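You operate a simulated robot arm through the tools that you are given. There is no shell and no other tool.

You are at the controls of a simulated robot arm. One attempt, no reset.

## Task
Fold the pink place mat and put it away in the dresser drawer.
Fine: the drawer ends shut. Where these are worked on the way, their far stop is far enough and under half their travel is too little: dresser drawer.
Where things are to end (x, y in the base frame): place mat within 0.06 m of [0.08, -1.17].

The check looks at the end state, three seconds after you hand in, the way a careful person would. Anything else that was tipped, shoved, dropped, spilled or broken makes it a failure. Flat cloth is picked up by pressing the open fingertips on it (5 to 10 N) and closing them slowly along it; thin cloth reads only 2 to 8 mm in the jaws.

## Robot
A 6-joint arm with a two-finger gripper, fixed in place. Base frame: the origin is at the foot of the arm, x ahead of it, y to its left, z up. Units: m, degrees, N and s.
It reaches about 1.298 m from its shoulder. Its first joint turns from -149.0 to 149.0 degrees. Payload 1.57 kg.
Tool frame: the origin (TCP) lies between the finger pads and is the grasp point; the fingertips stand 0.021 m ahead of it; z points along the fingers, y is the line along which they close. Largest opening 0.07 m; the body of the gripper starts 0.05 m behind the TCP.
Orientation is that of the tool frame in the base frame, as a unit quaternion [x, y, z, w]. With the fingers straight down and closing along the base's y, the tool's x points along the base's -x, its y along +y and its z along -z.

## Interface
- The arm moves only by the tool nudge_tool. Its arguments are lists of equal length, an entry for each row: "delta_pos": the shift along the base's x, y, z in m, a list of three; "rot": the turn, a rotation vector about the base's x, y, z in degrees, a list of three; "hand": the closure, from 0 (fully open) to 1 (shut). In form: {"delta_pos": [[dx, dy, dz], ...], "rot": [[wx, wy, wz], ...], "hand": [hand, ...]}. A call has 1 to 20 rows; each row is the pose to reach, as a shift and turn from the pose commanded when the call began. Each row takes 0.2 s and may step no farther than 0.05 m and 8.6 degrees from the row before; otherwise, or with a gripper value out of range, the whole call is refused. Where a pose cannot be reached the arm comes as near as it can. A force on the tool above 40 N (or 10 N above the force at the start of the call, whichever is more), or a blocked arm, ends the call early, and 0.2 s more pass. The fingers move at their own pace and stop on an object; they squeeze with about 26 N. The grip force told is the motor's: it shows also when the fingers shut on nothing. Time passes only in rows, and 0.2 s behind the last, so rows that repeat a pose let the fingers close. It gives the time, the measured TCP pose, the force on the tool (base axes), the opening and the grip force at its end, in the units of the frame above (readings bear some noise), with the torque about the TCP (base axes, N m) and any sound that the robot's microphone picked up.
- Cameras (640 x 400 px; columns grow to the right, rows downward): "scene" is fixed at [0.4015, 0.5006, 1.5422]; the picture's right is [-0.99, 0.13, 0.00], its down [0.06, 0.49, -0.87] and it looks along [-0.11, -0.86, -0.50] (base axes); focal length 337 px, centre (320, 200). "wrist" rides on the gripper at [0.079, 0.004, -0.081] in the tool frame; the picture's right is [-0.05, 1.00, 0.00], its down [-0.67, -0.04, -0.74] and it looks along [-0.74, -0.04, 0.67] (tool axes); focal length 256 px, centre (320, 200). There is no depth. A picture from a camera that has moved, and an enlarged one, comes with that camera's place and axes in the base frame and with its lens.
- camera(camera): a new picture of that camera. No time passes.
- slide_trunk(by): slides the trunk up (or, below 0, down) by that many m; the arm rides with it, the base frame stays. It gives what a move gives, with no picture.
- close_up(camera, box): a new picture of the part [left, top, right, bottom] of that camera's present view, enlarged. No time passes.
- close_job(): hands the job in; it is judged then, once.

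Places have to be worked out from the pictures, the camera data and where the tool is seen. Open the gripper and draw the arm clear of the work before you hand the job in, unless the task says otherwise.

The tools are called after "Call:" as a command line: name --argument value ..., lists and objects as JSON in quotes. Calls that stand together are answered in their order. nudge_tool: Moves the arm, as the interface text tells. Its arguments: {"type":"object","properties":{"delta_pos":{"type":"array","items":{"type":"array","items":{"type":"number"}}},"rot":{"type":"array","items":{"type":"array","items":{"type":"number"}}},"hand":{"type":"array","items":{"type":"number"}}},"required":["delta_pos","rot","hand"]} The other tools are called the same way: slide_trunk (by) slides the trunk up or down; camera (camera) takes a picture; close_up (camera, box) takes an enlarged picture of a part of a camera's view; close_job () hands the job in.

At the start:

```text
t: 0.0
position: [0.3947, -0.5874, 1.1234]
ee_rot: [0.0, 1.0, 0.001, 0.001]
contact_force: [-0.1, 0.3, -0.3]
moment: [0.0, -0.03, -0.01]
gripper_width: 0.0702
gripper_force: 0.1
trunk travel left (down, up): [-0.804, 0.166]
```

scene: 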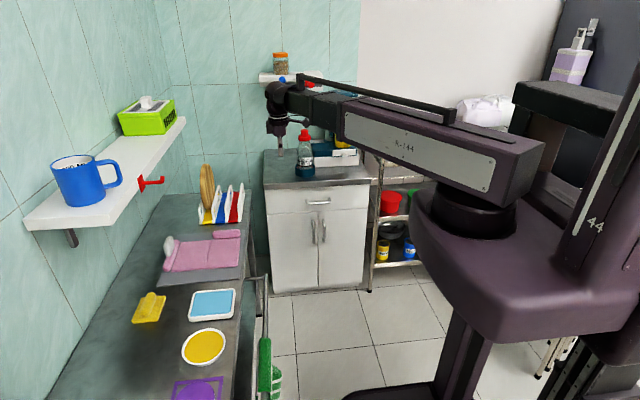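
wrist: 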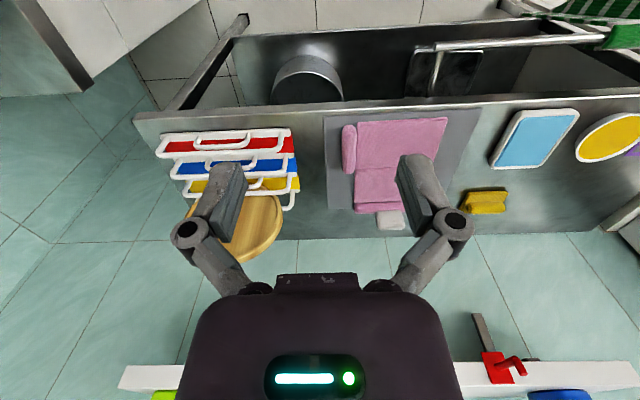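

I begin by looking closely at the mat on the bench and at the dresser.

Call:
close_up --camera "scene" --box '[130, 170, 290, 290]'

Call:
close_up --camera "scene" --box '[240, 90, 400, 290]'

Call:
close_up --camera "wrist" --box '[300, 90, 500, 250]'

```text
3.33 times, centred on (210, 230) of scene
camera zoom: at [0.4015, 0.5006, 1.5422], right [-0.99, 0.13, 0.0], down [0.06, 0.49, -0.87], along [-0.11, -0.86, -0.5], focal length 1123 px, centre (687, 100)
```

zoom: 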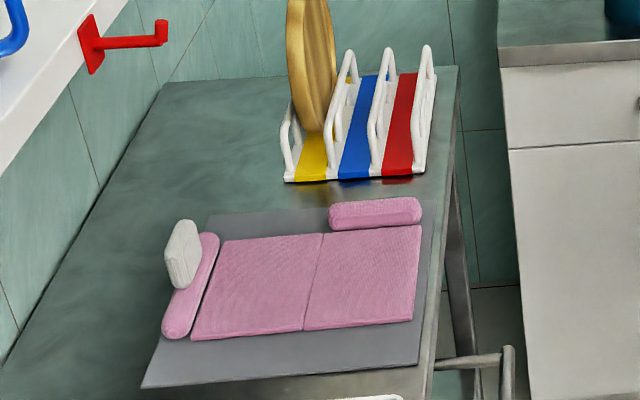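

```text
2.00 times, centred on (320, 190) of scene
camera zoom: at [0.4015, 0.5006, 1.5422], right [-0.99, 0.13, 0.0], down [0.06, 0.49, -0.87], along [-0.11, -0.86, -0.5], focal length 674 px, centre (320, 220)
```

zoom: 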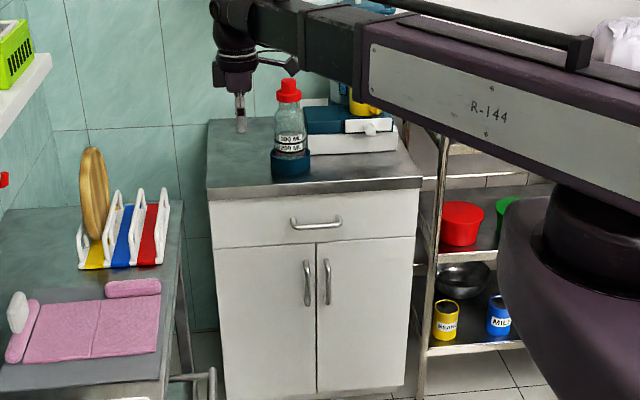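

```text
2.50 times, centred on (400, 170) of wrist
camera zoom: at [0.3177, -0.5825, 1.2047], right [0.05, 1.0, 0.0], down [0.67, -0.04, 0.75], along [0.74, -0.04, -0.67], focal length 640 px, centre (120, 275)
```

zoom: 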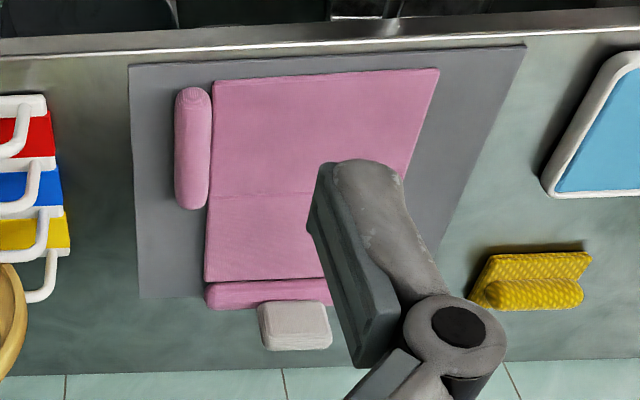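

The mat lies at z≈0.805, spanning roughly x 0.56–0.77 and y −0.53…−0.38. It has a crease at x≈0.665, and a grey-white block sits near its wall-side roll. I take sharper close-ups of these before moving.

Call:
close_up --camera "scene" --box '[155, 220, 215, 260]'

Call:
close_up --camera "scene" --box '[200, 210, 260, 260]'

Call:
close_up --camera "wrist" --box '[360, 180, 440, 240]'

Call:
close_up --camera "scene" --box '[260, 120, 380, 220]'

```text
10.00 times, centred on (185, 240) of scene
camera zoom: at [0.4015, 0.5006, 1.5422], right [-0.99, 0.13, 0.0], down [0.06, 0.49, -0.87], along [-0.11, -0.86, -0.5], focal length 3368 px, centre (1670, -200)
```

zoom: 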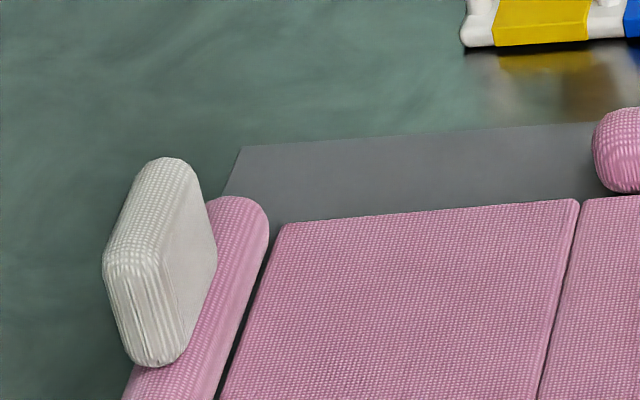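

```text
8.00 times, centred on (230, 235) of scene
camera zoom: at [0.4015, 0.5006, 1.5422], right [-0.99, 0.13, 0.0], down [0.06, 0.49, -0.87], along [-0.11, -0.86, -0.5], focal length 2694 px, centre (1040, -80)
```

zoom: 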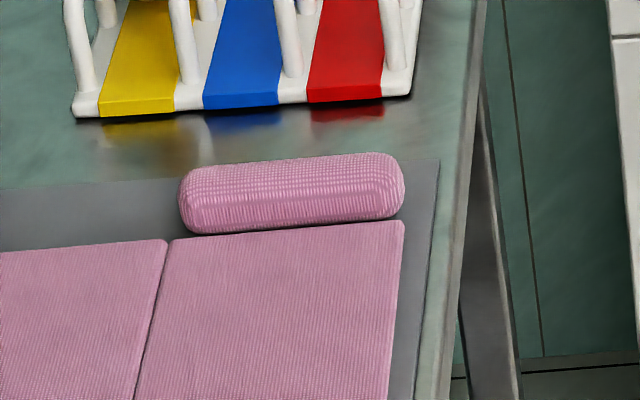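

```text
6.67 times, centred on (400, 210) of wrist
camera zoom: at [0.3177, -0.5825, 1.2047], right [0.05, 1.0, 0.0], down [0.67, -0.04, 0.75], along [0.74, -0.04, -0.67], focal length 1707 px, centre (-213, 133)
```

zoom: 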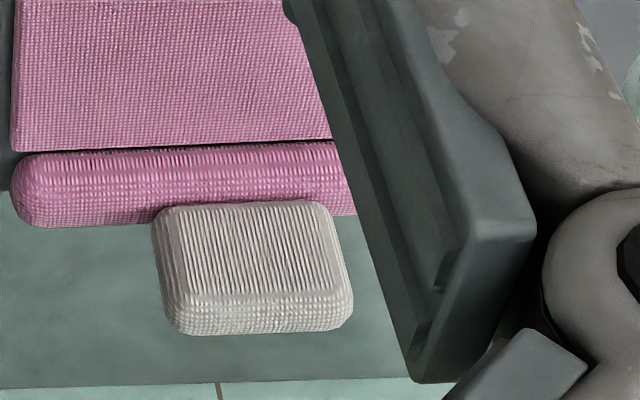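

```text
4.00 times, centred on (320, 170) of scene
camera zoom: at [0.4015, 0.5006, 1.5422], right [-0.99, 0.13, 0.0], down [0.06, 0.49, -0.87], along [-0.11, -0.86, -0.5], focal length 1347 px, centre (320, 320)
```

zoom: 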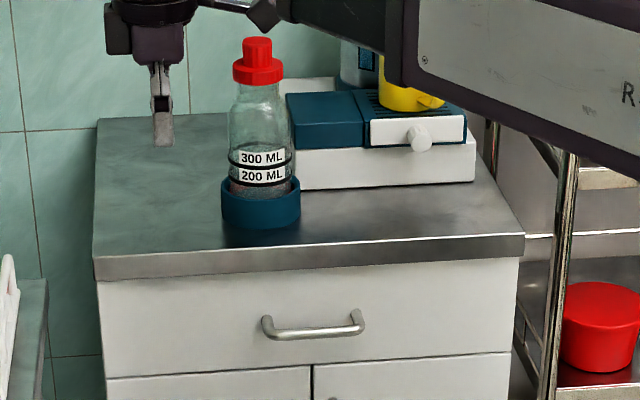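

The light block is a tab standing on the wall-side roll, part of the mat and probably its grip. Next I turn the wrist camera toward the dresser to locate the drawer handle.

Call:
nudge_tool --delta_pos '[[-0.012, 0.01, 0], [-0.024, 0.02, 0], [-0.036, 0.03, 0], [-0.048, 0.04, 0], [-0.06, 0.05, 0], [-0.072, 0.06, 0], [-0.084, 0.07, 0], [-0.096, 0.08, 0], [-0.108, 0.09, 0], [-0.12, 0.1, 0], [-0.13, 0.11, 0], [-0.14, 0.12, 0]]' --rot '[[0, 0, -7.5], [0, 0, -15], [0, 0, -22.5], [0, 0, -30], [0, 0, -37.5], [0, 0, -45], [0, 0, -52.5], [0, 0, -60], [0, 0, -67.5], [0, 0, -75], [0, 0, -82.5], [0, 0, -90]]' --hand '[0, 0, 0, 0, 0, 0, 0, 0, 0, 0, 0, 0]'

Call:
camera --camera "wrist"

Call:
camera --camera "scene"

```text
t: 2.6
position: [0.2553, -0.4669, 1.1241]
ee_rot: [0.708, 0.706, -0.001, 0.001]
contact_force: [0.0, -0.3, 0.0]
moment: [0.01, 0.0, 0.02]
gripper_width: 0.07
gripper_force: 0.2
trunk travel left (down, up): [-0.804, 0.166]
```

```text
taken
camera wrist: at [0.2608, -0.3875, 1.2048], right [1.0, -0.06, 0.0], down [-0.04, -0.67, 0.75], along [-0.04, -0.74, -0.67], focal length 256 px, centre (320, 200)
```

wrist: 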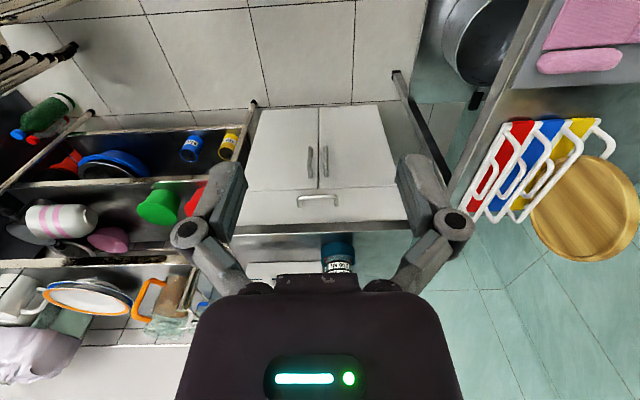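

```text
taken
```

scene: 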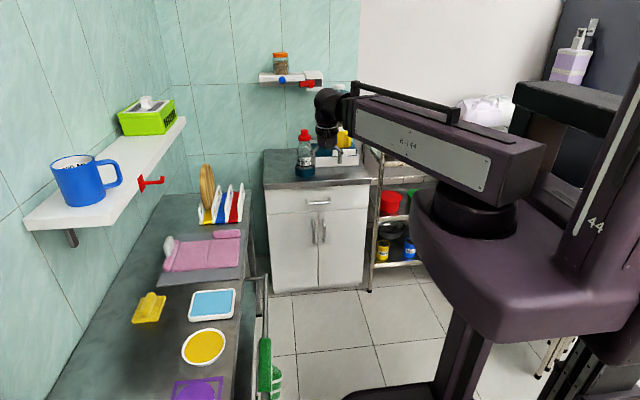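

The drawer front and handle are now in view, upside down. I enlarge that part of both pictures to triangulate the handle.

Call:
close_up --camera "wrist" --box '[230, 100, 430, 280]'

Call:
close_up --camera "scene" --box '[255, 140, 385, 240]'

```text
2.22 times, centred on (330, 190) of wrist
camera zoom: at [0.2608, -0.3875, 1.2048], right [1.0, -0.06, 0.0], down [-0.04, -0.67, 0.75], along [-0.04, -0.74, -0.67], focal length 569 px, centre (298, 222)
```

zoom: 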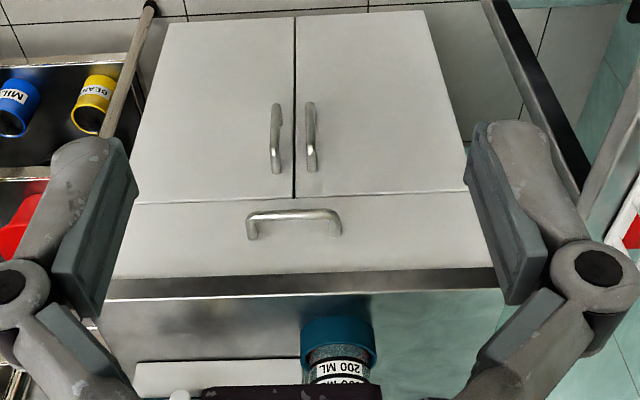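

```text
4.00 times, centred on (320, 190) of scene
camera zoom: at [0.4015, 0.5006, 1.5422], right [-0.99, 0.13, 0.0], down [0.06, 0.49, -0.87], along [-0.11, -0.86, -0.5], focal length 1347 px, centre (320, 240)
```

zoom: 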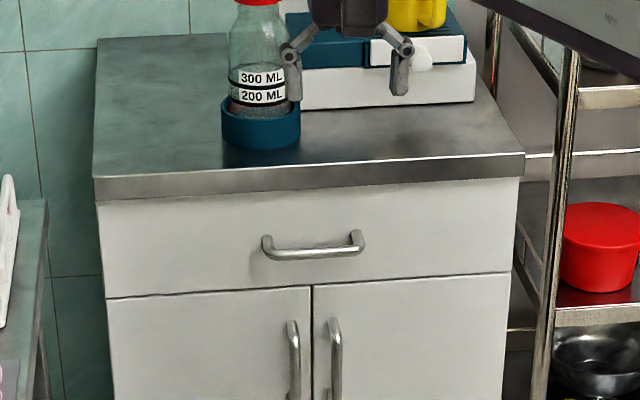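

I place the handle bar at about (0.224, −0.956, 0.677), about 0.12 m long along x. The drawer front is near y≈−1.015, at z 0.59–0.74. I turn the hand horizontal, pointing −y and closing vertically, and bring it to a standoff in front of the handle.

Call:
nudge_tool --delta_pos '[[0, -0.02, -0.02], [0, -0.04, -0.04], [0, -0.06, -0.06], [0, -0.08, -0.08], [0, -0.1, -0.1], [0, -0.12, -0.12], [-0.005, -0.14, -0.14], [-0.01, -0.16, -0.16], [-0.015, -0.18, -0.18], [-0.02, -0.2, -0.2], [-0.025, -0.22, -0.22], [-0.03, -0.24, -0.24], [-0.03, -0.26, -0.26], [-0.03, -0.28, -0.28], [-0.03, -0.3, -0.3]]' --rot '[[-4.62, 4.62, 4.62], [-9.24, 9.24, 9.24], [-13.86, 13.86, 13.86], [-18.47, 18.47, 18.47], [-23.09, 23.09, 23.09], [-27.71, 27.71, 27.71], [-32.33, 32.33, 32.33], [-36.95, 36.95, 36.95], [-41.57, 41.57, 41.57], [-46.19, 46.19, 46.19], [-50.81, 50.81, 50.81], [-55.43, 55.43, 55.43], [-60.04, 60.04, 60.04], [-64.66, 64.66, 64.66], [-69.28, 69.28, 69.28]]' --hand '[0, 0, 0, 0, 0, 0, 0, 0, 0, 0, 0, 0, 0, 0, 0]'

Call:
camera --camera "wrist"

Call:
camera --camera "scene"

```text
t: 5.8
position: [0.2311, -0.7703, 1.308]
ee_rot: [-0.002, 0.708, -0.706, 0.0]
contact_force: [-0.9, -1.3, -0.1]
moment: [0.04, 0.01, 0.02]
gripper_width: 0.0702
gripper_force: 0.0
out of reach, approached as far as the arm can: row 1, 2, 3, 4, 5, 6, 7, 8, 9, 10, 11, 12, 13, 14, 15
trunk travel left (down, up): [-0.804, 0.166]
```

```text
taken
camera wrist: at [0.1529, -0.6894, 1.3053], right [0.05, 0.0, -1.0], down [0.66, 0.75, 0.04], along [0.75, -0.67, 0.04], focal length 256 px, centre (320, 200)
```

wrist: 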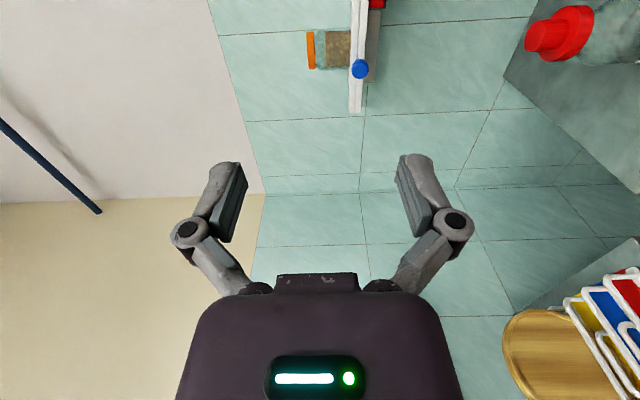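

```text
taken
```

scene: 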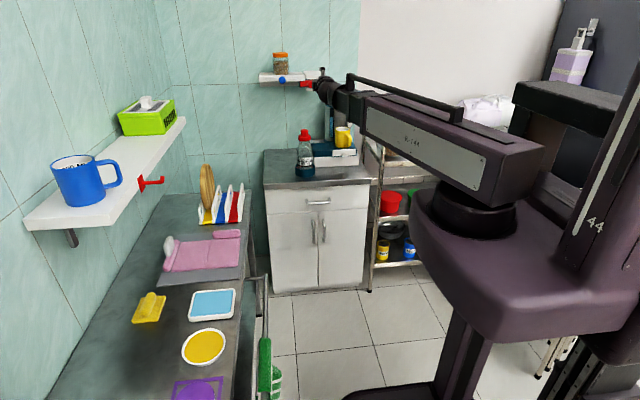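

The arm kept its height at about z≈1.308 and could not follow the descent. It seems to move mainly in the horizontal plane, with height coming from the trunk. I test with a small move whether z has any freedom.

Call:
nudge_tool --delta_pos '[[0, 0, 0]]' --rot '[[0, 0, 0]]' --hand '[0]'

Call:
nudge_tool --delta_pos '[[0, 0, 0.03]]' --rot '[[0, 0, 0]]' --hand '[0]'

```text
t: 6.2
position: [0.2301, -0.7709, 1.3077]
ee_rot: [0.0, 0.708, -0.706, 0.001]
contact_force: [-0.1, -0.4, 0.2]
moment: [-0.03, 0.0, -0.02]
gripper_width: 0.0699
gripper_force: 0.1
trunk travel left (down, up): [-0.804, 0.166]
```

```text
t: 6.6
position: [0.2307, -0.7708, 1.3097]
ee_rot: [0.0, -0.706, 0.708, 0.0]
contact_force: [0.3, -0.4, 0.4]
moment: [0.0, 0.03, -0.02]
gripper_width: 0.0697
gripper_force: 0.0
out of reach, approached as far as the arm can: row 1
trunk travel left (down, up): [-0.804, 0.166]
```

Confirmed: the arm's z comes only from the trunk, and the wrist pitch point sits about 0.184 m behind the TCP. I tilt the hand to 30° from vertical, leaning away from the dresser, at a safe standoff, then lower the trunk to view the handle close up.

Call:
nudge_tool --delta_pos '[[0, 0, -0.024], [0, 0, -0.0476], [0, 0, -0.0704], [0, 0, -0.092], [0, 0, -0.112], [0, 0, -0.1301], [0, 0, -0.146], [0, 0, -0.1593]]' --rot '[[7.5, 0, 0], [15, 0, 0], [22.5, 0, 0], [30, 0, 0], [37.5, 0, 0], [45, 0, 0], [52.5, 0, 0], [60, 0, 0]]' --hand '[0, 0, 0, 0, 0, 0, 0, 0]'

Call:
slide_trunk --by -0.38

Call:
camera --camera "wrist"

Call:
camera --camera "scene"

```text
t: 8.4
position: [0.2293, -0.7678, 1.1484]
ee_rot: [0.001, 0.966, -0.257, 0.001]
contact_force: [-0.1, 0.1, -0.6]
moment: [0.0, 0.0, 0.02]
gripper_width: 0.0698
gripper_force: 0.1
out of reach, approached as far as the arm can: row 4, 5, 6, 7, 8
trunk travel left (down, up): [-0.804, 0.166]
```

```text
t: 12.1
position: [0.2277, -0.7679, 0.7679]
ee_rot: [0.0, 0.966, -0.259, 0.001]
contact_force: [-0.4, 0.3, -0.3]
moment: [0.0, 0.03, 0.03]
gripper_width: 0.0702
gripper_force: 0.0
trunk travel left (down, up): [-0.424, 0.546]
```

```text
taken
camera wrist: at [0.1502, -0.7228, 0.8367], right [0.05, 0.86, -0.5], down [0.67, 0.34, 0.66], along [0.74, -0.37, -0.56], focal length 256 px, centre (320, 200)
```

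wrist: 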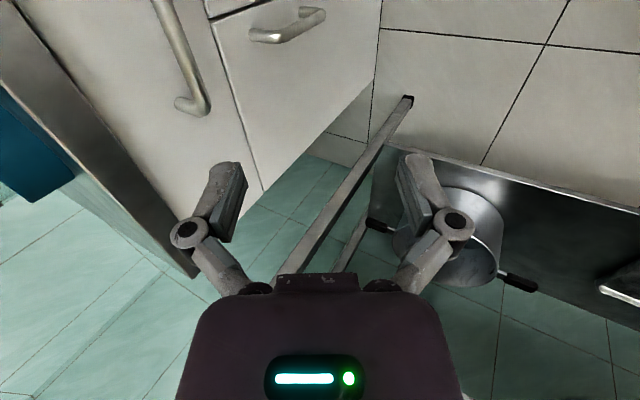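

```text
taken
```

scene: 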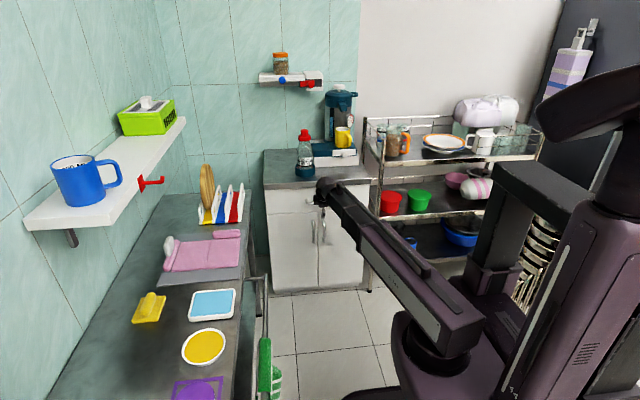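

The handle's +x end shows at the top left of the wrist view. I lower the trunk another 0.08 m for a second sight line to the bar.

Call:
slide_trunk --by -0.08

Call:
camera --camera "wrist"

Call:
close_up --camera "scene" --box '[280, 160, 380, 240]'

```text
t: 13.2
position: [0.2283, -0.7667, 0.6882]
ee_rot: [0.001, 0.966, -0.259, 0.001]
contact_force: [0.3, 0.2, -0.5]
moment: [0.01, -0.03, 0.02]
gripper_width: 0.07
gripper_force: 0.1
trunk travel left (down, up): [-0.344, 0.626]
```

```text
taken
camera wrist: at [0.1502, -0.7228, 0.7567], right [0.05, 0.86, -0.5], down [0.67, 0.34, 0.66], along [0.74, -0.37, -0.56], focal length 256 px, centre (320, 200)
```

wrist: 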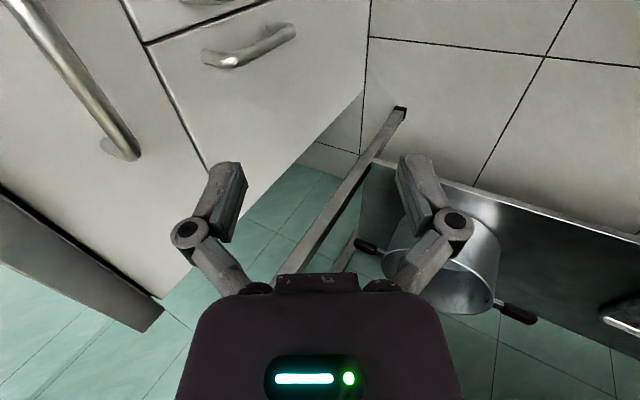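

```text
5.00 times, centred on (330, 200) of scene
camera zoom: at [0.4015, 0.5006, 1.5422], right [-0.99, 0.13, 0.0], down [0.06, 0.49, -0.87], along [-0.11, -0.86, -0.5], focal length 1684 px, centre (270, 200)
```

zoom: 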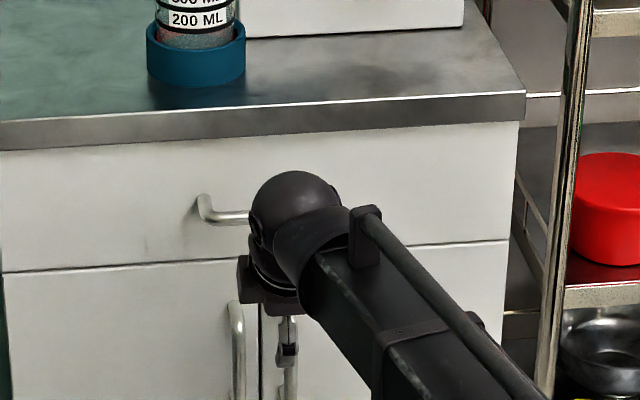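

Triangulating gives the bar at y≈−0.95, z≈0.683, with the counter front at about y −0.99. I increase the tilt to 45°, set the height so the bar will pass between the tips, and move to a near standoff for another look.

Call:
nudge_tool --delta_pos '[[0, 0, 0.0134], [0, 0, 0.0292], [0, -0.03, 0.0292], [0, -0.06, 0.0292], [0, -0.09, 0.0292]]' --rot '[[-7.5, 0, 0], [-15, 0, 0], [-15, 0, 0], [-15, 0, 0], [-15, 0, 0]]' --hand '[0, 0, 0, 0, 0]'

Call:
slide_trunk --by -0.019

Call:
camera --camera "wrist"

Call:
close_up --camera "scene" --box '[280, 160, 380, 240]'

```text
t: 14.4
position: [0.2277, -0.8573, 0.7176]
ee_rot: [0.001, 0.924, -0.383, 0.001]
contact_force: [0.4, -1.2, 0.0]
moment: [0.01, -0.02, 0.03]
gripper_width: 0.0699
gripper_force: 0.0
trunk travel left (down, up): [-0.344, 0.626]
```

```text
t: 15.1
position: [0.2268, -0.857, 0.6991]
ee_rot: [0.0, 0.924, -0.383, 0.0]
contact_force: [-0.2, 0.9, -0.5]
moment: [-0.02, 0.03, -0.02]
gripper_width: 0.0699
gripper_force: 0.1
trunk travel left (down, up): [-0.325, 0.645]
```

```text
taken
camera wrist: at [0.1497, -0.7966, 0.7535], right [0.05, 0.71, -0.71], down [0.67, 0.5, 0.55], along [0.74, -0.5, -0.44], focal length 256 px, centre (320, 200)
```

wrist: 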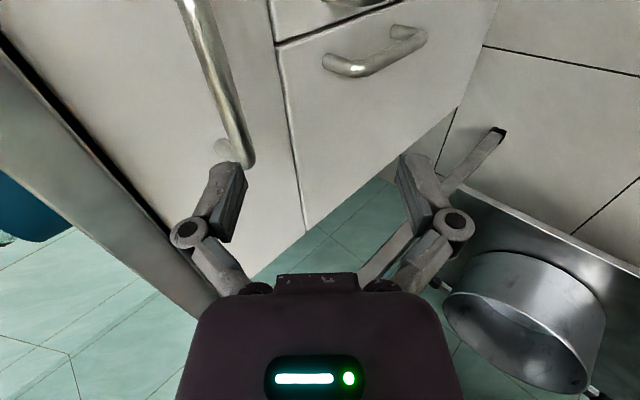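

```text
5.00 times, centred on (330, 200) of scene
camera zoom: at [0.4015, 0.5006, 1.5422], right [-0.99, 0.13, 0.0], down [0.06, 0.49, -0.87], along [-0.11, -0.86, -0.5], focal length 1684 px, centre (270, 200)
```

zoom: 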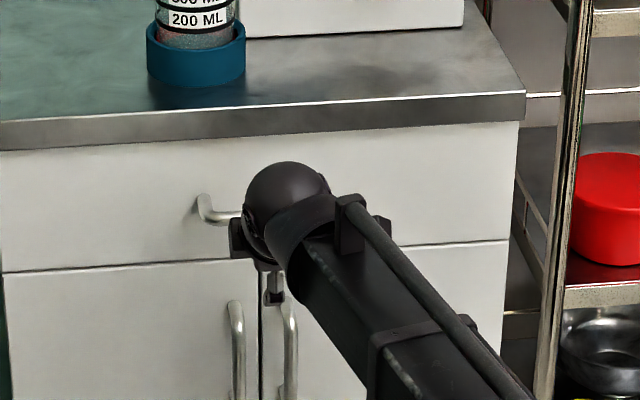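

The bar estimates agree on about (y −0.952, z 0.686), so the current height suits horizontal entry. I advance toward it in small steps.

Call:
nudge_tool --delta_pos '[[0, -0.02, 0], [0, -0.04, 0], [0, -0.055, 0], [0, -0.07, 0], [0, -0.078, 0]]' --rot '[[0, 0, 0], [0, 0, 0], [0, 0, 0], [0, 0, 0], [0, 0, 0]]' --hand '[0, 0, 0, 0, 0]'

Call:
camera --camera "wrist"

Call:
close_up --camera "scene" --box '[280, 160, 380, 240]'

```text
t: 16.3
position: [0.2285, -0.9363, 0.6987]
ee_rot: [0.001, 0.924, -0.383, 0.001]
contact_force: [0.5, 0.7, -0.7]
moment: [0.0, 0.02, -0.01]
gripper_width: 0.0698
gripper_force: 0.0
trunk travel left (down, up): [-0.325, 0.645]
```

```text
taken
camera wrist: at [0.15, -0.8754, 0.7535], right [0.05, 0.71, -0.71], down [0.67, 0.5, 0.55], along [0.74, -0.5, -0.44], focal length 256 px, centre (320, 200)
```

wrist: 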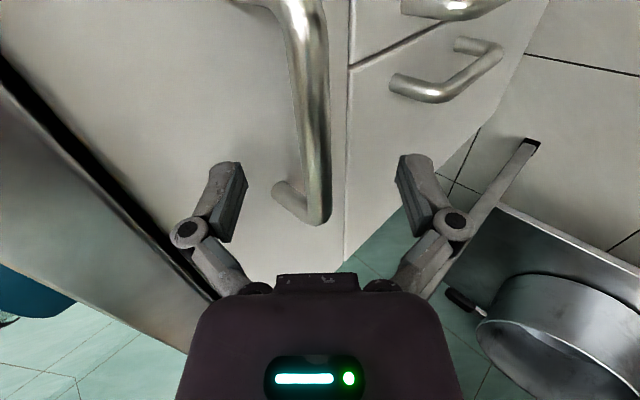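

```text
5.00 times, centred on (330, 200) of scene
camera zoom: at [0.4015, 0.5006, 1.5422], right [-0.99, 0.13, 0.0], down [0.06, 0.49, -0.87], along [-0.11, -0.86, -0.5], focal length 1684 px, centre (270, 200)
```

zoom: 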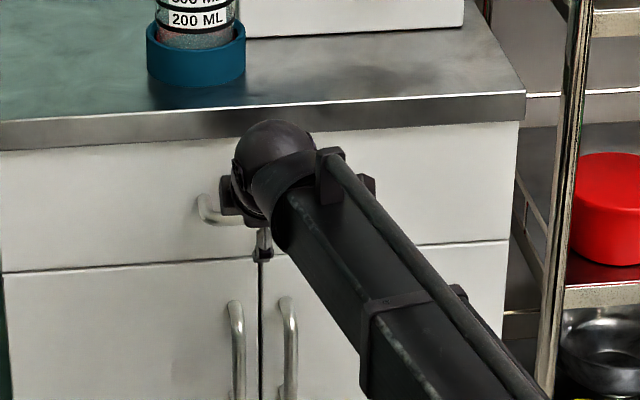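

The bar now lies between the fingertips, at (−0.015, −0.0125) in y and z from the TCP, and the face is about 0.04 m behind it. I narrow the fingers, drop slightly, edge in, and close.

Call:
nudge_tool --delta_pos '[[0, 0, 0], [0, 0, 0]]' --rot '[[0, 0, 0], [0, 0, 0]]' --hand '[0.43, 0.43]'

Call:
slide_trunk --by -0.008

Call:
nudge_tool --delta_pos '[[0, -0.005, 0], [0, -0.01, 0]]' --rot '[[0, 0, 0], [0, 0, 0]]' --hand '[0.43, 0.43]'

Call:
camera --camera "wrist"

```text
t: 16.9
position: [0.2292, -0.9358, 0.6993]
ee_rot: [0.001, 0.924, -0.383, 0.0]
contact_force: [-0.7, -0.9, 0.4]
moment: [0.04, 0.01, 0.01]
gripper_width: 0.0401
gripper_force: 0.1
trunk travel left (down, up): [-0.325, 0.645]
```

```text
t: 17.5
position: [0.2288, -0.9355, 0.6902]
ee_rot: [0.0, 0.924, -0.382, 0.001]
contact_force: [0.7, 0.2, 0.2]
moment: [-0.02, -0.03, 0.0]
gripper_width: 0.0399
gripper_force: 0.1
trunk travel left (down, up): [-0.317, 0.653]
```

```text
t: 18.1
position: [0.229, -0.9455, 0.6908]
ee_rot: [0.001, 0.924, -0.383, 0.001]
contact_force: [-0.1, 0.5, 0.0]
moment: [-0.02, -0.01, 0.02]
gripper_width: 0.0397
gripper_force: 0.0
trunk travel left (down, up): [-0.317, 0.653]
```

```text
taken
camera wrist: at [0.1503, -0.885, 0.7455], right [0.05, 0.71, -0.71], down [0.67, 0.5, 0.55], along [0.74, -0.5, -0.44], focal length 256 px, centre (320, 200)
```

wrist: 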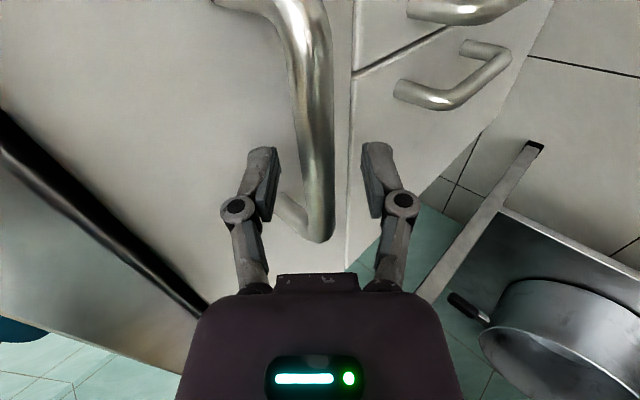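

The bar is centred between the fingers, with no contact yet. I close on it.

Call:
nudge_tool --delta_pos '[[0, 0, 0], [0, 0, 0], [0, 0, 0], [0, 0, 0]]' --rot '[[0, 0, 0], [0, 0, 0], [0, 0, 0], [0, 0, 0]]' --hand '[0.6, 0.8, 1, 1]'

Call:
camera --camera "wrist"

```text
t: 19.1
position: [0.2283, -0.9454, 0.6916]
ee_rot: [0.0, 0.924, -0.383, 0.001]
contact_force: [-0.3, -1.9, 5.1]
moment: [-0.04, -0.05, 0.06]
gripper_width: 0.0143
gripper_force: 32.0
trunk travel left (down, up): [-0.317, 0.653]
```

```text
taken
camera wrist: at [0.1503, -0.8847, 0.7459], right [0.05, 0.71, -0.71], down [0.67, 0.5, 0.55], along [0.74, -0.5, -0.44], focal length 256 px, centre (320, 200)
```

wrist: 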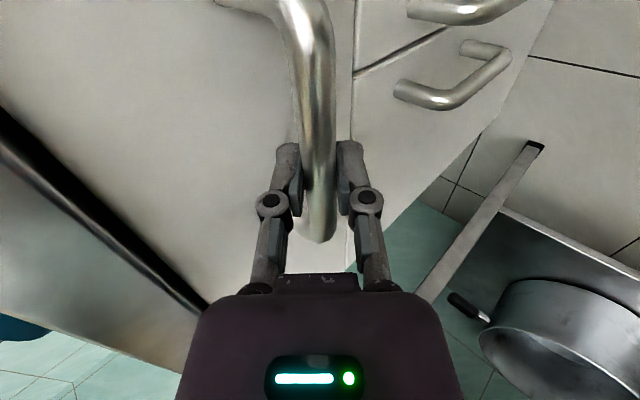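

I have the handle, with the opening at 14 mm and 32 N. I pull slowly along +y.

Call:
nudge_tool --delta_pos '[[0, 0.01, 0], [0, 0.02, 0], [0, 0.035, 0], [0, 0.05, 0], [0, 0.065, 0], [0, 0.08, 0], [0, 0.095, 0], [0, 0.11, 0], [0, 0.125, 0], [0, 0.14, 0]]' --rot '[[0, 0, 0], [0, 0, 0], [0, 0, 0], [0, 0, 0], [0, 0, 0], [0, 0, 0], [0, 0, 0], [0, 0, 0], [0, 0, 0], [0, 0, 0]]' --hand '[1, 1, 1, 1, 1, 1, 1, 1, 1, 1]'

Call:
camera --camera "scene"

```text
t: 21.3
position: [0.2288, -0.8051, 0.6905]
ee_rot: [0.0, 0.924, -0.382, 0.0]
contact_force: [-11.5, 3.0, 7.7]
moment: [0.07, -0.28, 0.34]
gripper_width: 0.0142
gripper_force: 32.3
trunk travel left (down, up): [-0.317, 0.653]
```

```text
taken
```

scene: 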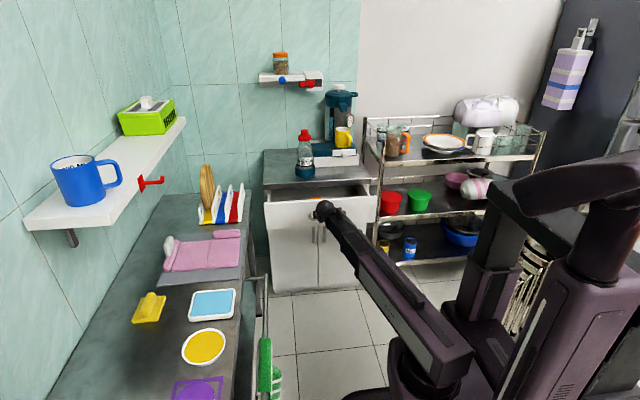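

The drawer is sliding out, open about 0.14 m. I keep pulling.

Call:
nudge_tool --delta_pos '[[0, 0.012, 0], [0, 0.024, 0], [0, 0.036, 0], [0, 0.048, 0], [0, 0.06, 0], [0, 0.072, 0], [0, 0.084, 0], [0, 0.096, 0], [0, 0.108, 0], [0, 0.12, 0]]' --rot '[[0, 0, 0], [0, 0, 0], [0, 0, 0], [0, 0, 0], [0, 0, 0], [0, 0, 0], [0, 0, 0], [0, 0, 0], [0, 0, 0], [0, 0, 0]]' --hand '[1, 1, 1, 1, 1, 1, 1, 1, 1, 1]'

Call:
camera --camera "scene"

Call:
camera --camera "wrist"

```text
t: 23.5
position: [0.2286, -0.6841, 0.6916]
ee_rot: [0.0, 0.924, -0.383, -0.001]
contact_force: [11.2, 2.4, 8.9]
moment: [-0.01, -0.15, 0.13]
gripper_width: 0.0141
gripper_force: 31.7
trunk travel left (down, up): [-0.317, 0.653]
```

```text
taken
```

scene: 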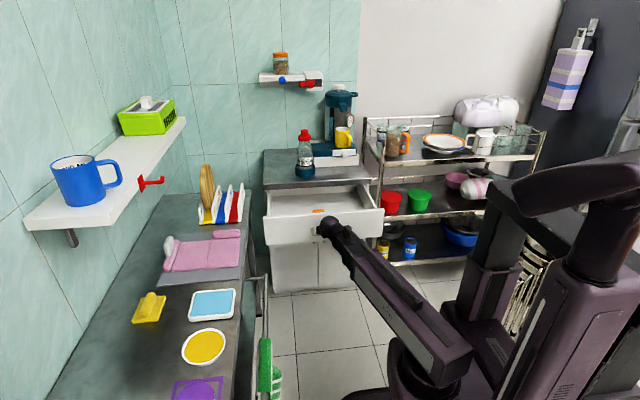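

```text
taken
camera wrist: at [0.1503, -0.6241, 0.7459], right [0.05, 0.71, -0.71], down [0.67, 0.5, 0.55], along [0.74, -0.5, -0.44], focal length 256 px, centre (320, 200)
```

wrist: 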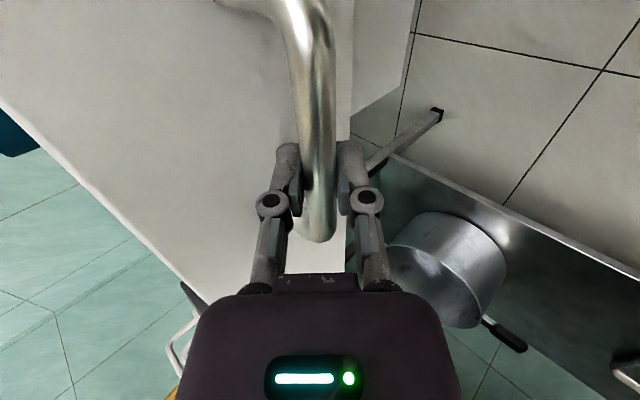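

Open about 0.26 m, and there is an orange item in the drawer. I pull further in gentle steps to find the stop.

Call:
nudge_tool --delta_pos '[[0, 0.01, 0], [0, 0.02, 0], [0, 0.03, 0], [0, 0.04, 0], [0, 0.05, 0], [0, 0.06, 0], [0, 0.07, 0], [0, 0.08, 0], [0, 0.09, 0]]' --rot '[[0, 0, 0], [0, 0, 0], [0, 0, 0], [0, 0, 0], [0, 0, 0], [0, 0, 0], [0, 0, 0], [0, 0, 0], [0, 0, 0]]' --hand '[1, 1, 1, 1, 1, 1, 1, 1, 1]'

Call:
camera --camera "scene"

Call:
close_up --camera "scene" --box '[250, 150, 400, 260]'

```text
t: 24.2
position: [0.2278, -0.665, 0.6906]
ee_rot: [0.0, 0.922, -0.387, 0.0]
contact_force: [-1.4, -7.1, -6.4]
moment: [0.03, -0.22, 0.16]
gripper_width: 0.0143
gripper_force: 32.3
trunk travel left (down, up): [-0.317, 0.653]
stopped in row 3: the force on the tool passed its limit at 49 N (the readings are from after the stop); the commanded pose is now the measured one
```

```text
taken
```

scene: 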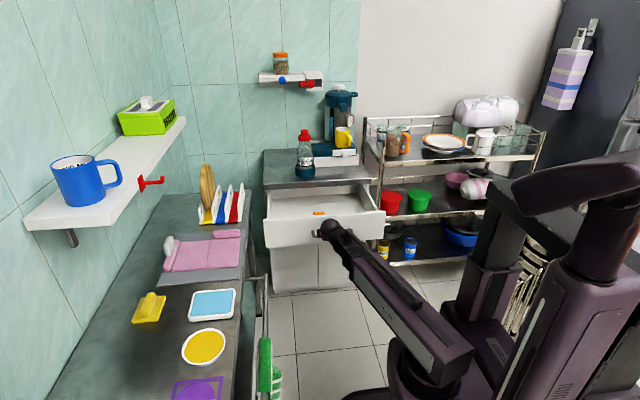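

```text
3.64 times, centred on (325, 205) of scene
camera zoom: at [0.4015, 0.5006, 1.5422], right [-0.99, 0.13, 0.0], down [0.06, 0.49, -0.87], along [-0.11, -0.86, -0.5], focal length 1225 px, centre (302, 182)
```

zoom: 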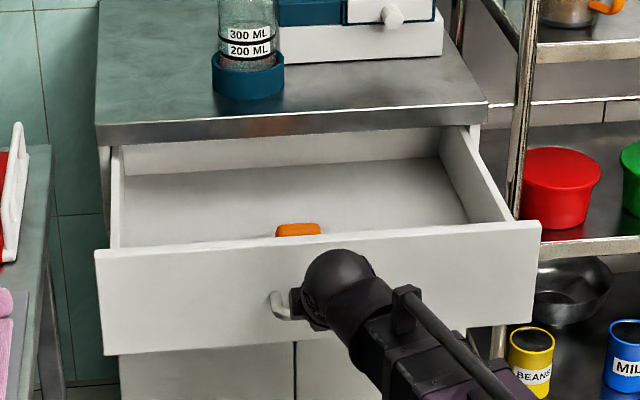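

The far stop is at about 0.28 m of travel (TCP y from −0.9455 to −0.665), so the drawer target is now near (0.08, −0.89). I release the handle, rise a little to clear the bar, and back out.

Call:
nudge_tool --delta_pos '[[0, 0, 0], [0, 0, 0], [0, 0, 0]]' --rot '[[0, 0, 0], [0, 0, 0], [0, 0, 0]]' --hand '[0.6, 0.3, 0]'

Call:
slide_trunk --by 0.009

Call:
nudge_tool --delta_pos '[[0, 0.01, 0], [0, 0.02, 0], [0, 0.035, 0], [0, 0.05, 0], [0, 0.065, 0], [0, 0.08, 0]]' --rot '[[0, 0, 0], [0, 0, 0], [0, 0, 0], [0, 0, 0], [0, 0, 0], [0, 0, 0]]' --hand '[0, 0, 0, 0, 0, 0]'

Call:
camera --camera "wrist"

```text
t: 25.0
position: [0.2287, -0.6657, 0.6918]
ee_rot: [-0.001, 0.922, -0.387, 0.001]
contact_force: [-0.6, 0.2, -0.1]
moment: [-0.01, 0.02, 0.02]
gripper_width: 0.0697
gripper_force: 0.1
trunk travel left (down, up): [-0.317, 0.653]
```

```text
t: 25.6
position: [0.2283, -0.6645, 0.7003]
ee_rot: [-0.001, 0.922, -0.388, 0.001]
contact_force: [-0.2, 1.0, 0.3]
moment: [0.0, -0.01, -0.02]
gripper_width: 0.0698
gripper_force: 0.0
trunk travel left (down, up): [-0.326, 0.644]
```

```text
t: 27.0
position: [0.2306, -0.5865, 0.6995]
ee_rot: [0.0, 0.922, -0.387, -0.001]
contact_force: [-0.2, 0.4, 0.0]
moment: [0.01, 0.0, 0.0]
gripper_width: 0.0702
gripper_force: 0.1
trunk travel left (down, up): [-0.326, 0.644]
```

```text
taken
camera wrist: at [0.1518, -0.5252, 0.7552], right [0.05, 0.7, -0.71], down [0.67, 0.51, 0.55], along [0.74, -0.5, -0.44], focal length 256 px, centre (320, 200)
```

wrist: 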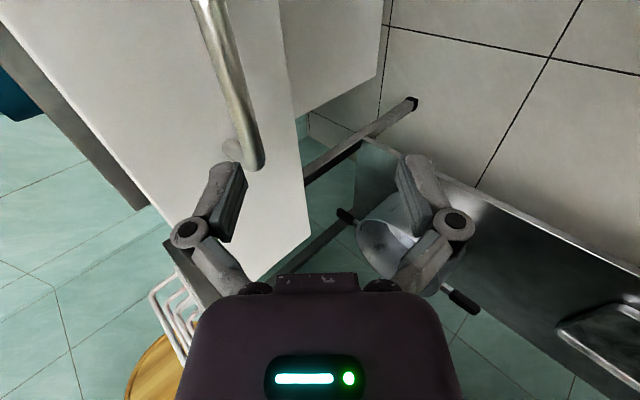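

The handle is free. I raise the trunk and straighten the hand to vertical.

Call:
slide_trunk --by 0.47

Call:
nudge_tool --delta_pos '[[0, 0, -0.0163], [0, 0, -0.03], [0, 0, -0.0409], [0, 0, -0.0488], [0, 0, -0.0536], [0, 0, -0.0553]]' --rot '[[7.6, 0, 0], [15.2, 0, 0], [22.8, 0, 0], [30.4, 0, 0], [38, 0, 0], [45.5, 0, 0]]' --hand '[0, 0, 0, 0, 0, 0]'

Call:
nudge_tool --delta_pos '[[0, 0, 0], [0, 0, 0], [0, 0, 0], [0, 0, 0], [0, 0, 0], [0, 0, 0], [0, 0, 0], [0, 0, 0], [0, 0, 0], [0, 0, 0], [0, 0, 0], [0, 0, 0]]' --rot '[[0, 0, -7.5], [0, 0, -15], [0, 0, -22.5], [0, 0, -30], [0, 0, -37.5], [0, 0, -45], [0, 0, -52.5], [0, 0, -60], [0, 0, -67.5], [0, 0, -75], [0, 0, -82.5], [0, 0, -90]]' --hand '[0, 0, 0, 0, 0, 0, 0, 0, 0, 0, 0, 0]'

Call:
camera --camera "wrist"

Call:
camera --camera "scene"

```text
refused: 0.47 is not a number from -0.4 to 0.4
```

```text
t: 28.4
position: [0.2289, -0.5836, 0.6449]
ee_rot: [0.0, 1.0, 0.0, 0.0]
contact_force: [-1.3, 1.1, -0.4]
moment: [-0.02, -0.01, -0.01]
gripper_width: 0.0699
gripper_force: 0.1
trunk travel left (down, up): [-0.326, 0.644]
```

```text
t: 31.0
position: [0.2283, -0.5857, 0.6438]
ee_rot: [0.708, 0.706, -0.001, -0.001]
contact_force: [-0.2, -0.1, 0.6]
moment: [-0.01, 0.03, 0.0]
gripper_width: 0.0701
gripper_force: 0.0
trunk travel left (down, up): [-0.326, 0.644]
```

```text
taken
camera wrist: at [0.2342, -0.5058, 0.7267], right [1.0, -0.05, 0.0], down [-0.04, -0.67, 0.75], along [-0.04, -0.74, -0.67], focal length 256 px, centre (320, 200)
```

wrist: 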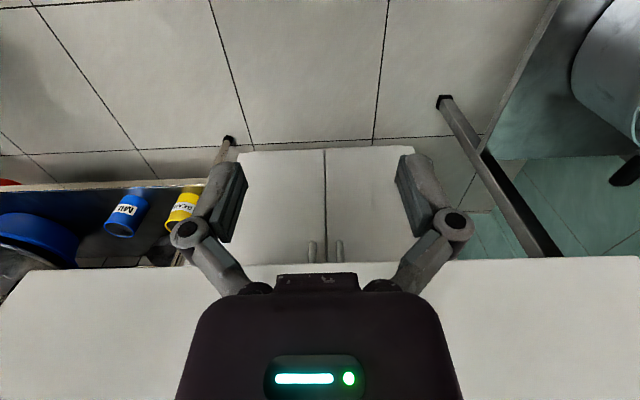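

```text
taken
```

scene: 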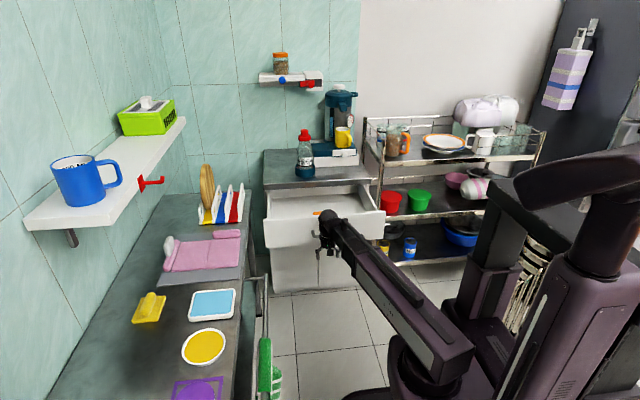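

The trunk call was refused because the limit is 0.4 m per call, but the hand turned without touching anything. I raise the trunk in two steps now.

Call:
slide_trunk --by 0.4

Call:
slide_trunk --by 0.08

Call:
camera --camera "wrist"

Call:
camera --camera "scene"

```text
t: 34.8
position: [0.228, -0.5851, 1.0453]
ee_rot: [0.707, 0.707, -0.001, -0.001]
contact_force: [0.1, 0.4, 0.1]
moment: [0.01, -0.01, 0.0]
gripper_width: 0.0698
gripper_force: 0.2
trunk travel left (down, up): [-0.726, 0.244]
```

```text
t: 36.0
position: [0.228, -0.5865, 1.1251]
ee_rot: [0.706, 0.708, -0.001, -0.001]
contact_force: [0.0, 0.4, 0.3]
moment: [-0.03, -0.02, 0.02]
gripper_width: 0.0702
gripper_force: 0.1
trunk travel left (down, up): [-0.806, 0.164]
```

```text
taken
camera wrist: at [0.2339, -0.5059, 1.2067], right [1.0, -0.05, 0.0], down [-0.03, -0.67, 0.75], along [-0.04, -0.74, -0.67], focal length 256 px, centre (320, 200)
```

wrist: 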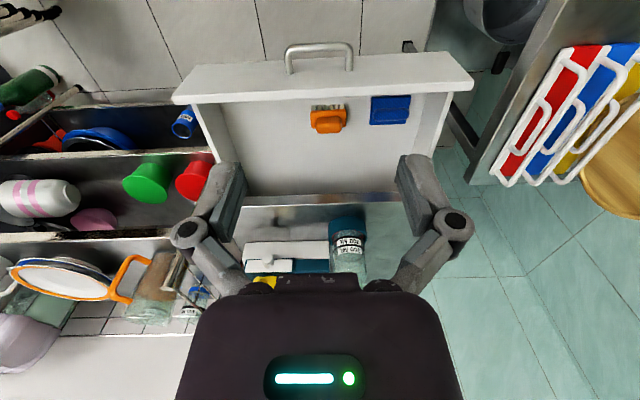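

```text
taken
```

scene: 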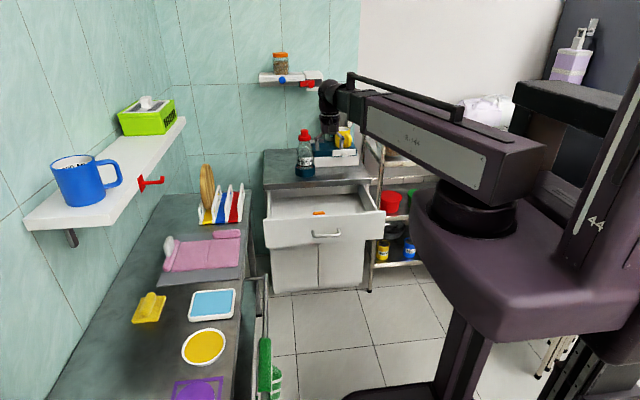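

The drawer is open with an orange brush and a blue item toward +x, and the −x half is free. I enlarge the view to measure the interior.

Call:
close_up --camera "wrist" --box '[160, 40, 480, 240]'

Call:
close_up --camera "scene" --box '[250, 170, 400, 260]'

```text
2.00 times, centred on (320, 140) of wrist
camera zoom: at [0.2339, -0.5059, 1.2067], right [1.0, -0.05, 0.0], down [-0.03, -0.67, 0.75], along [-0.04, -0.74, -0.67], focal length 512 px, centre (320, 320)
```

zoom: 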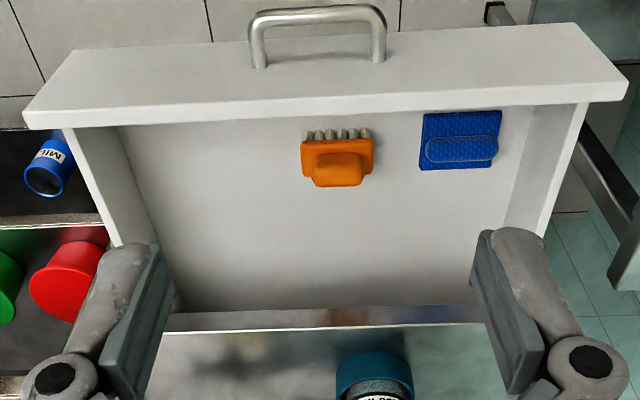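

```text
4.27 times, centred on (325, 215) of scene
camera zoom: at [0.4015, 0.5006, 1.5422], right [-0.99, 0.13, 0.0], down [0.06, 0.49, -0.87], along [-0.11, -0.86, -0.5], focal length 1437 px, centre (299, 136)
```

zoom: 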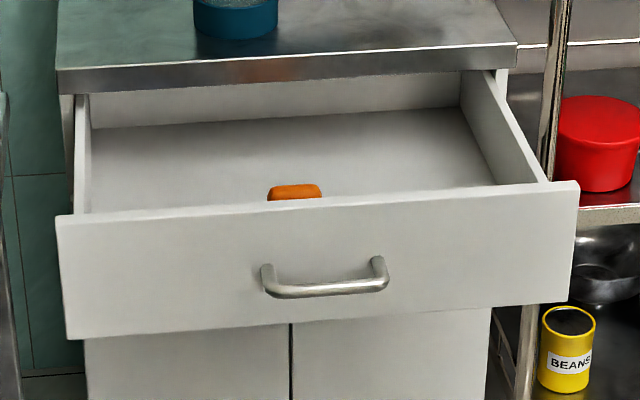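

The drawer interior spans about x −0.03…0.465. The brush occupies x≈0.19–0.28, so (0.08, −0.89) is free. Next I move to view the mat with the camera looking along −y, staying clear of the shelf (front edge near x≈0.77, z≈1.14).

Call:
nudge_tool --delta_pos '[[0.03, 0.035, 0], [0.06, 0.07, 0], [0.09, 0.105, 0], [0.12, 0.14, 0], [0.15, 0.175, 0], [0.18, 0.21, 0], [0.21, 0.245, 0], [0.24, 0.28, 0], [0.27, 0.315, 0], [0.3, 0.35, 0], [0.33, 0.385, 0], [0.36, 0.42, 0], [0.39, 0.45, 0], [0.42, 0.47, 0]]' --rot '[[0, 0, 0], [0, 0, 0], [0, 0, 0], [0, 0, 0], [0, 0, 0], [0, 0, 0], [0, 0, 0], [0, 0, 0], [0, 0, 0], [0, 0, 0], [0, 0, 0], [0, 0, 0], [0, 0, 0], [0, 0, 0]]' --hand '[0, 0, 0, 0, 0, 0, 0, 0, 0, 0, 0, 0, 0, 0]'

Call:
camera --camera "wrist"

Call:
camera --camera "scene"

```text
t: 39.0
position: [0.6514, -0.1139, 1.125]
ee_rot: [0.707, 0.707, 0.0, -0.001]
contact_force: [0.1, 0.6, -0.2]
moment: [0.01, 0.0, 0.01]
gripper_width: 0.07
gripper_force: 0.0
trunk travel left (down, up): [-0.806, 0.164]
```

```text
taken
camera wrist: at [0.6565, -0.0352, 1.2065], right [1.0, -0.05, 0.0], down [-0.03, -0.67, 0.75], along [-0.04, -0.74, -0.67], focal length 256 px, centre (320, 200)
```

wrist: 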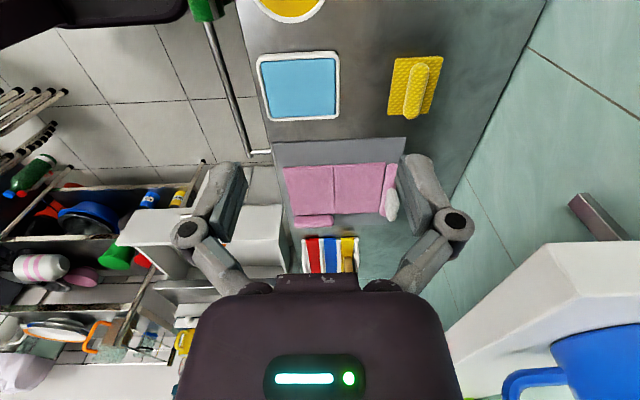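

```text
taken
```

scene: 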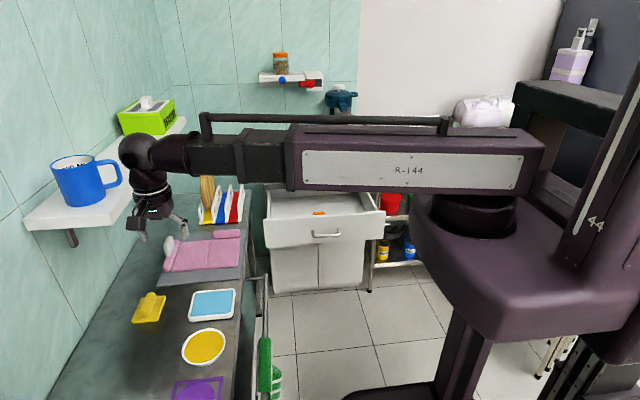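

Call:
close_up --camera "wrist" --box '[260, 130, 420, 240]'

Call:
close_up --camera "wrist" --box '[360, 150, 420, 230]'

Call:
close_up --camera "scene" --box '[110, 110, 260, 290]'

```text
3.64 times, centred on (340, 185) of wrist
camera zoom: at [0.6565, -0.0352, 1.2065], right [1.0, -0.05, 0.0], down [-0.03, -0.67, 0.75], along [-0.04, -0.74, -0.67], focal length 931 px, centre (247, 254)
```

zoom: 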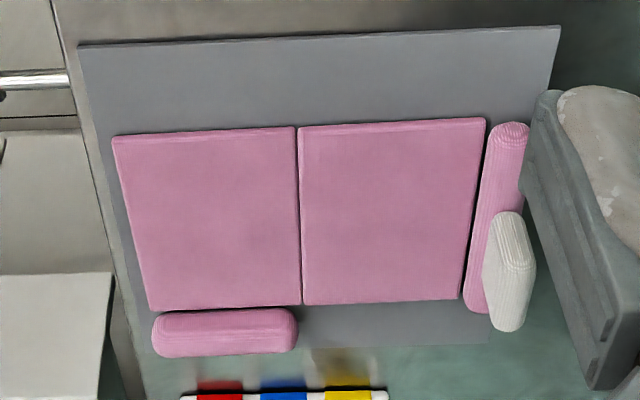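

```text
5.00 times, centred on (390, 190) of wrist
camera zoom: at [0.6565, -0.0352, 1.2065], right [1.0, -0.05, 0.0], down [-0.03, -0.67, 0.75], along [-0.04, -0.74, -0.67], focal length 1280 px, centre (-30, 250)
```

zoom: 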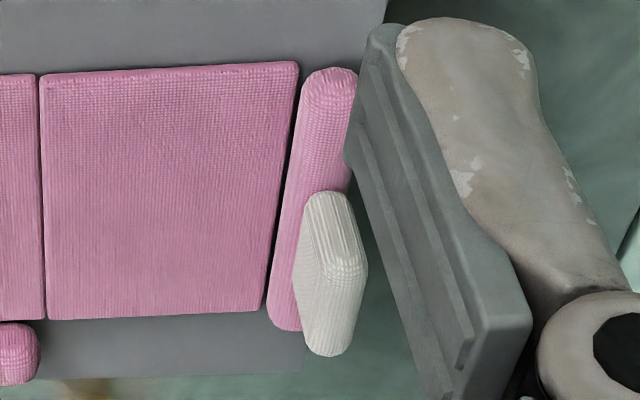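

```text
2.22 times, centred on (185, 200) of scene
camera zoom: at [0.4015, 0.5006, 1.5422], right [-0.99, 0.13, 0.0], down [0.06, 0.49, -0.87], along [-0.11, -0.86, -0.5], focal length 748 px, centre (620, 200)
```

zoom: 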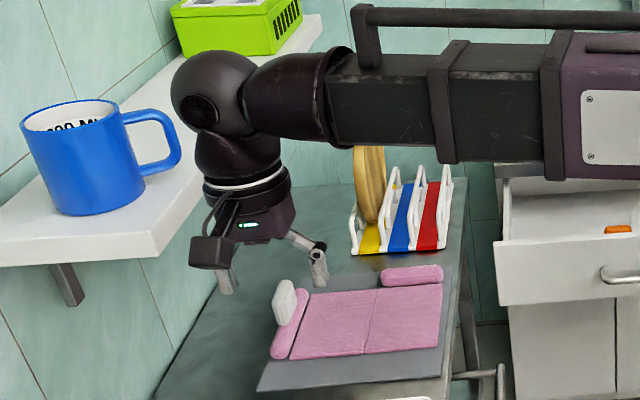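

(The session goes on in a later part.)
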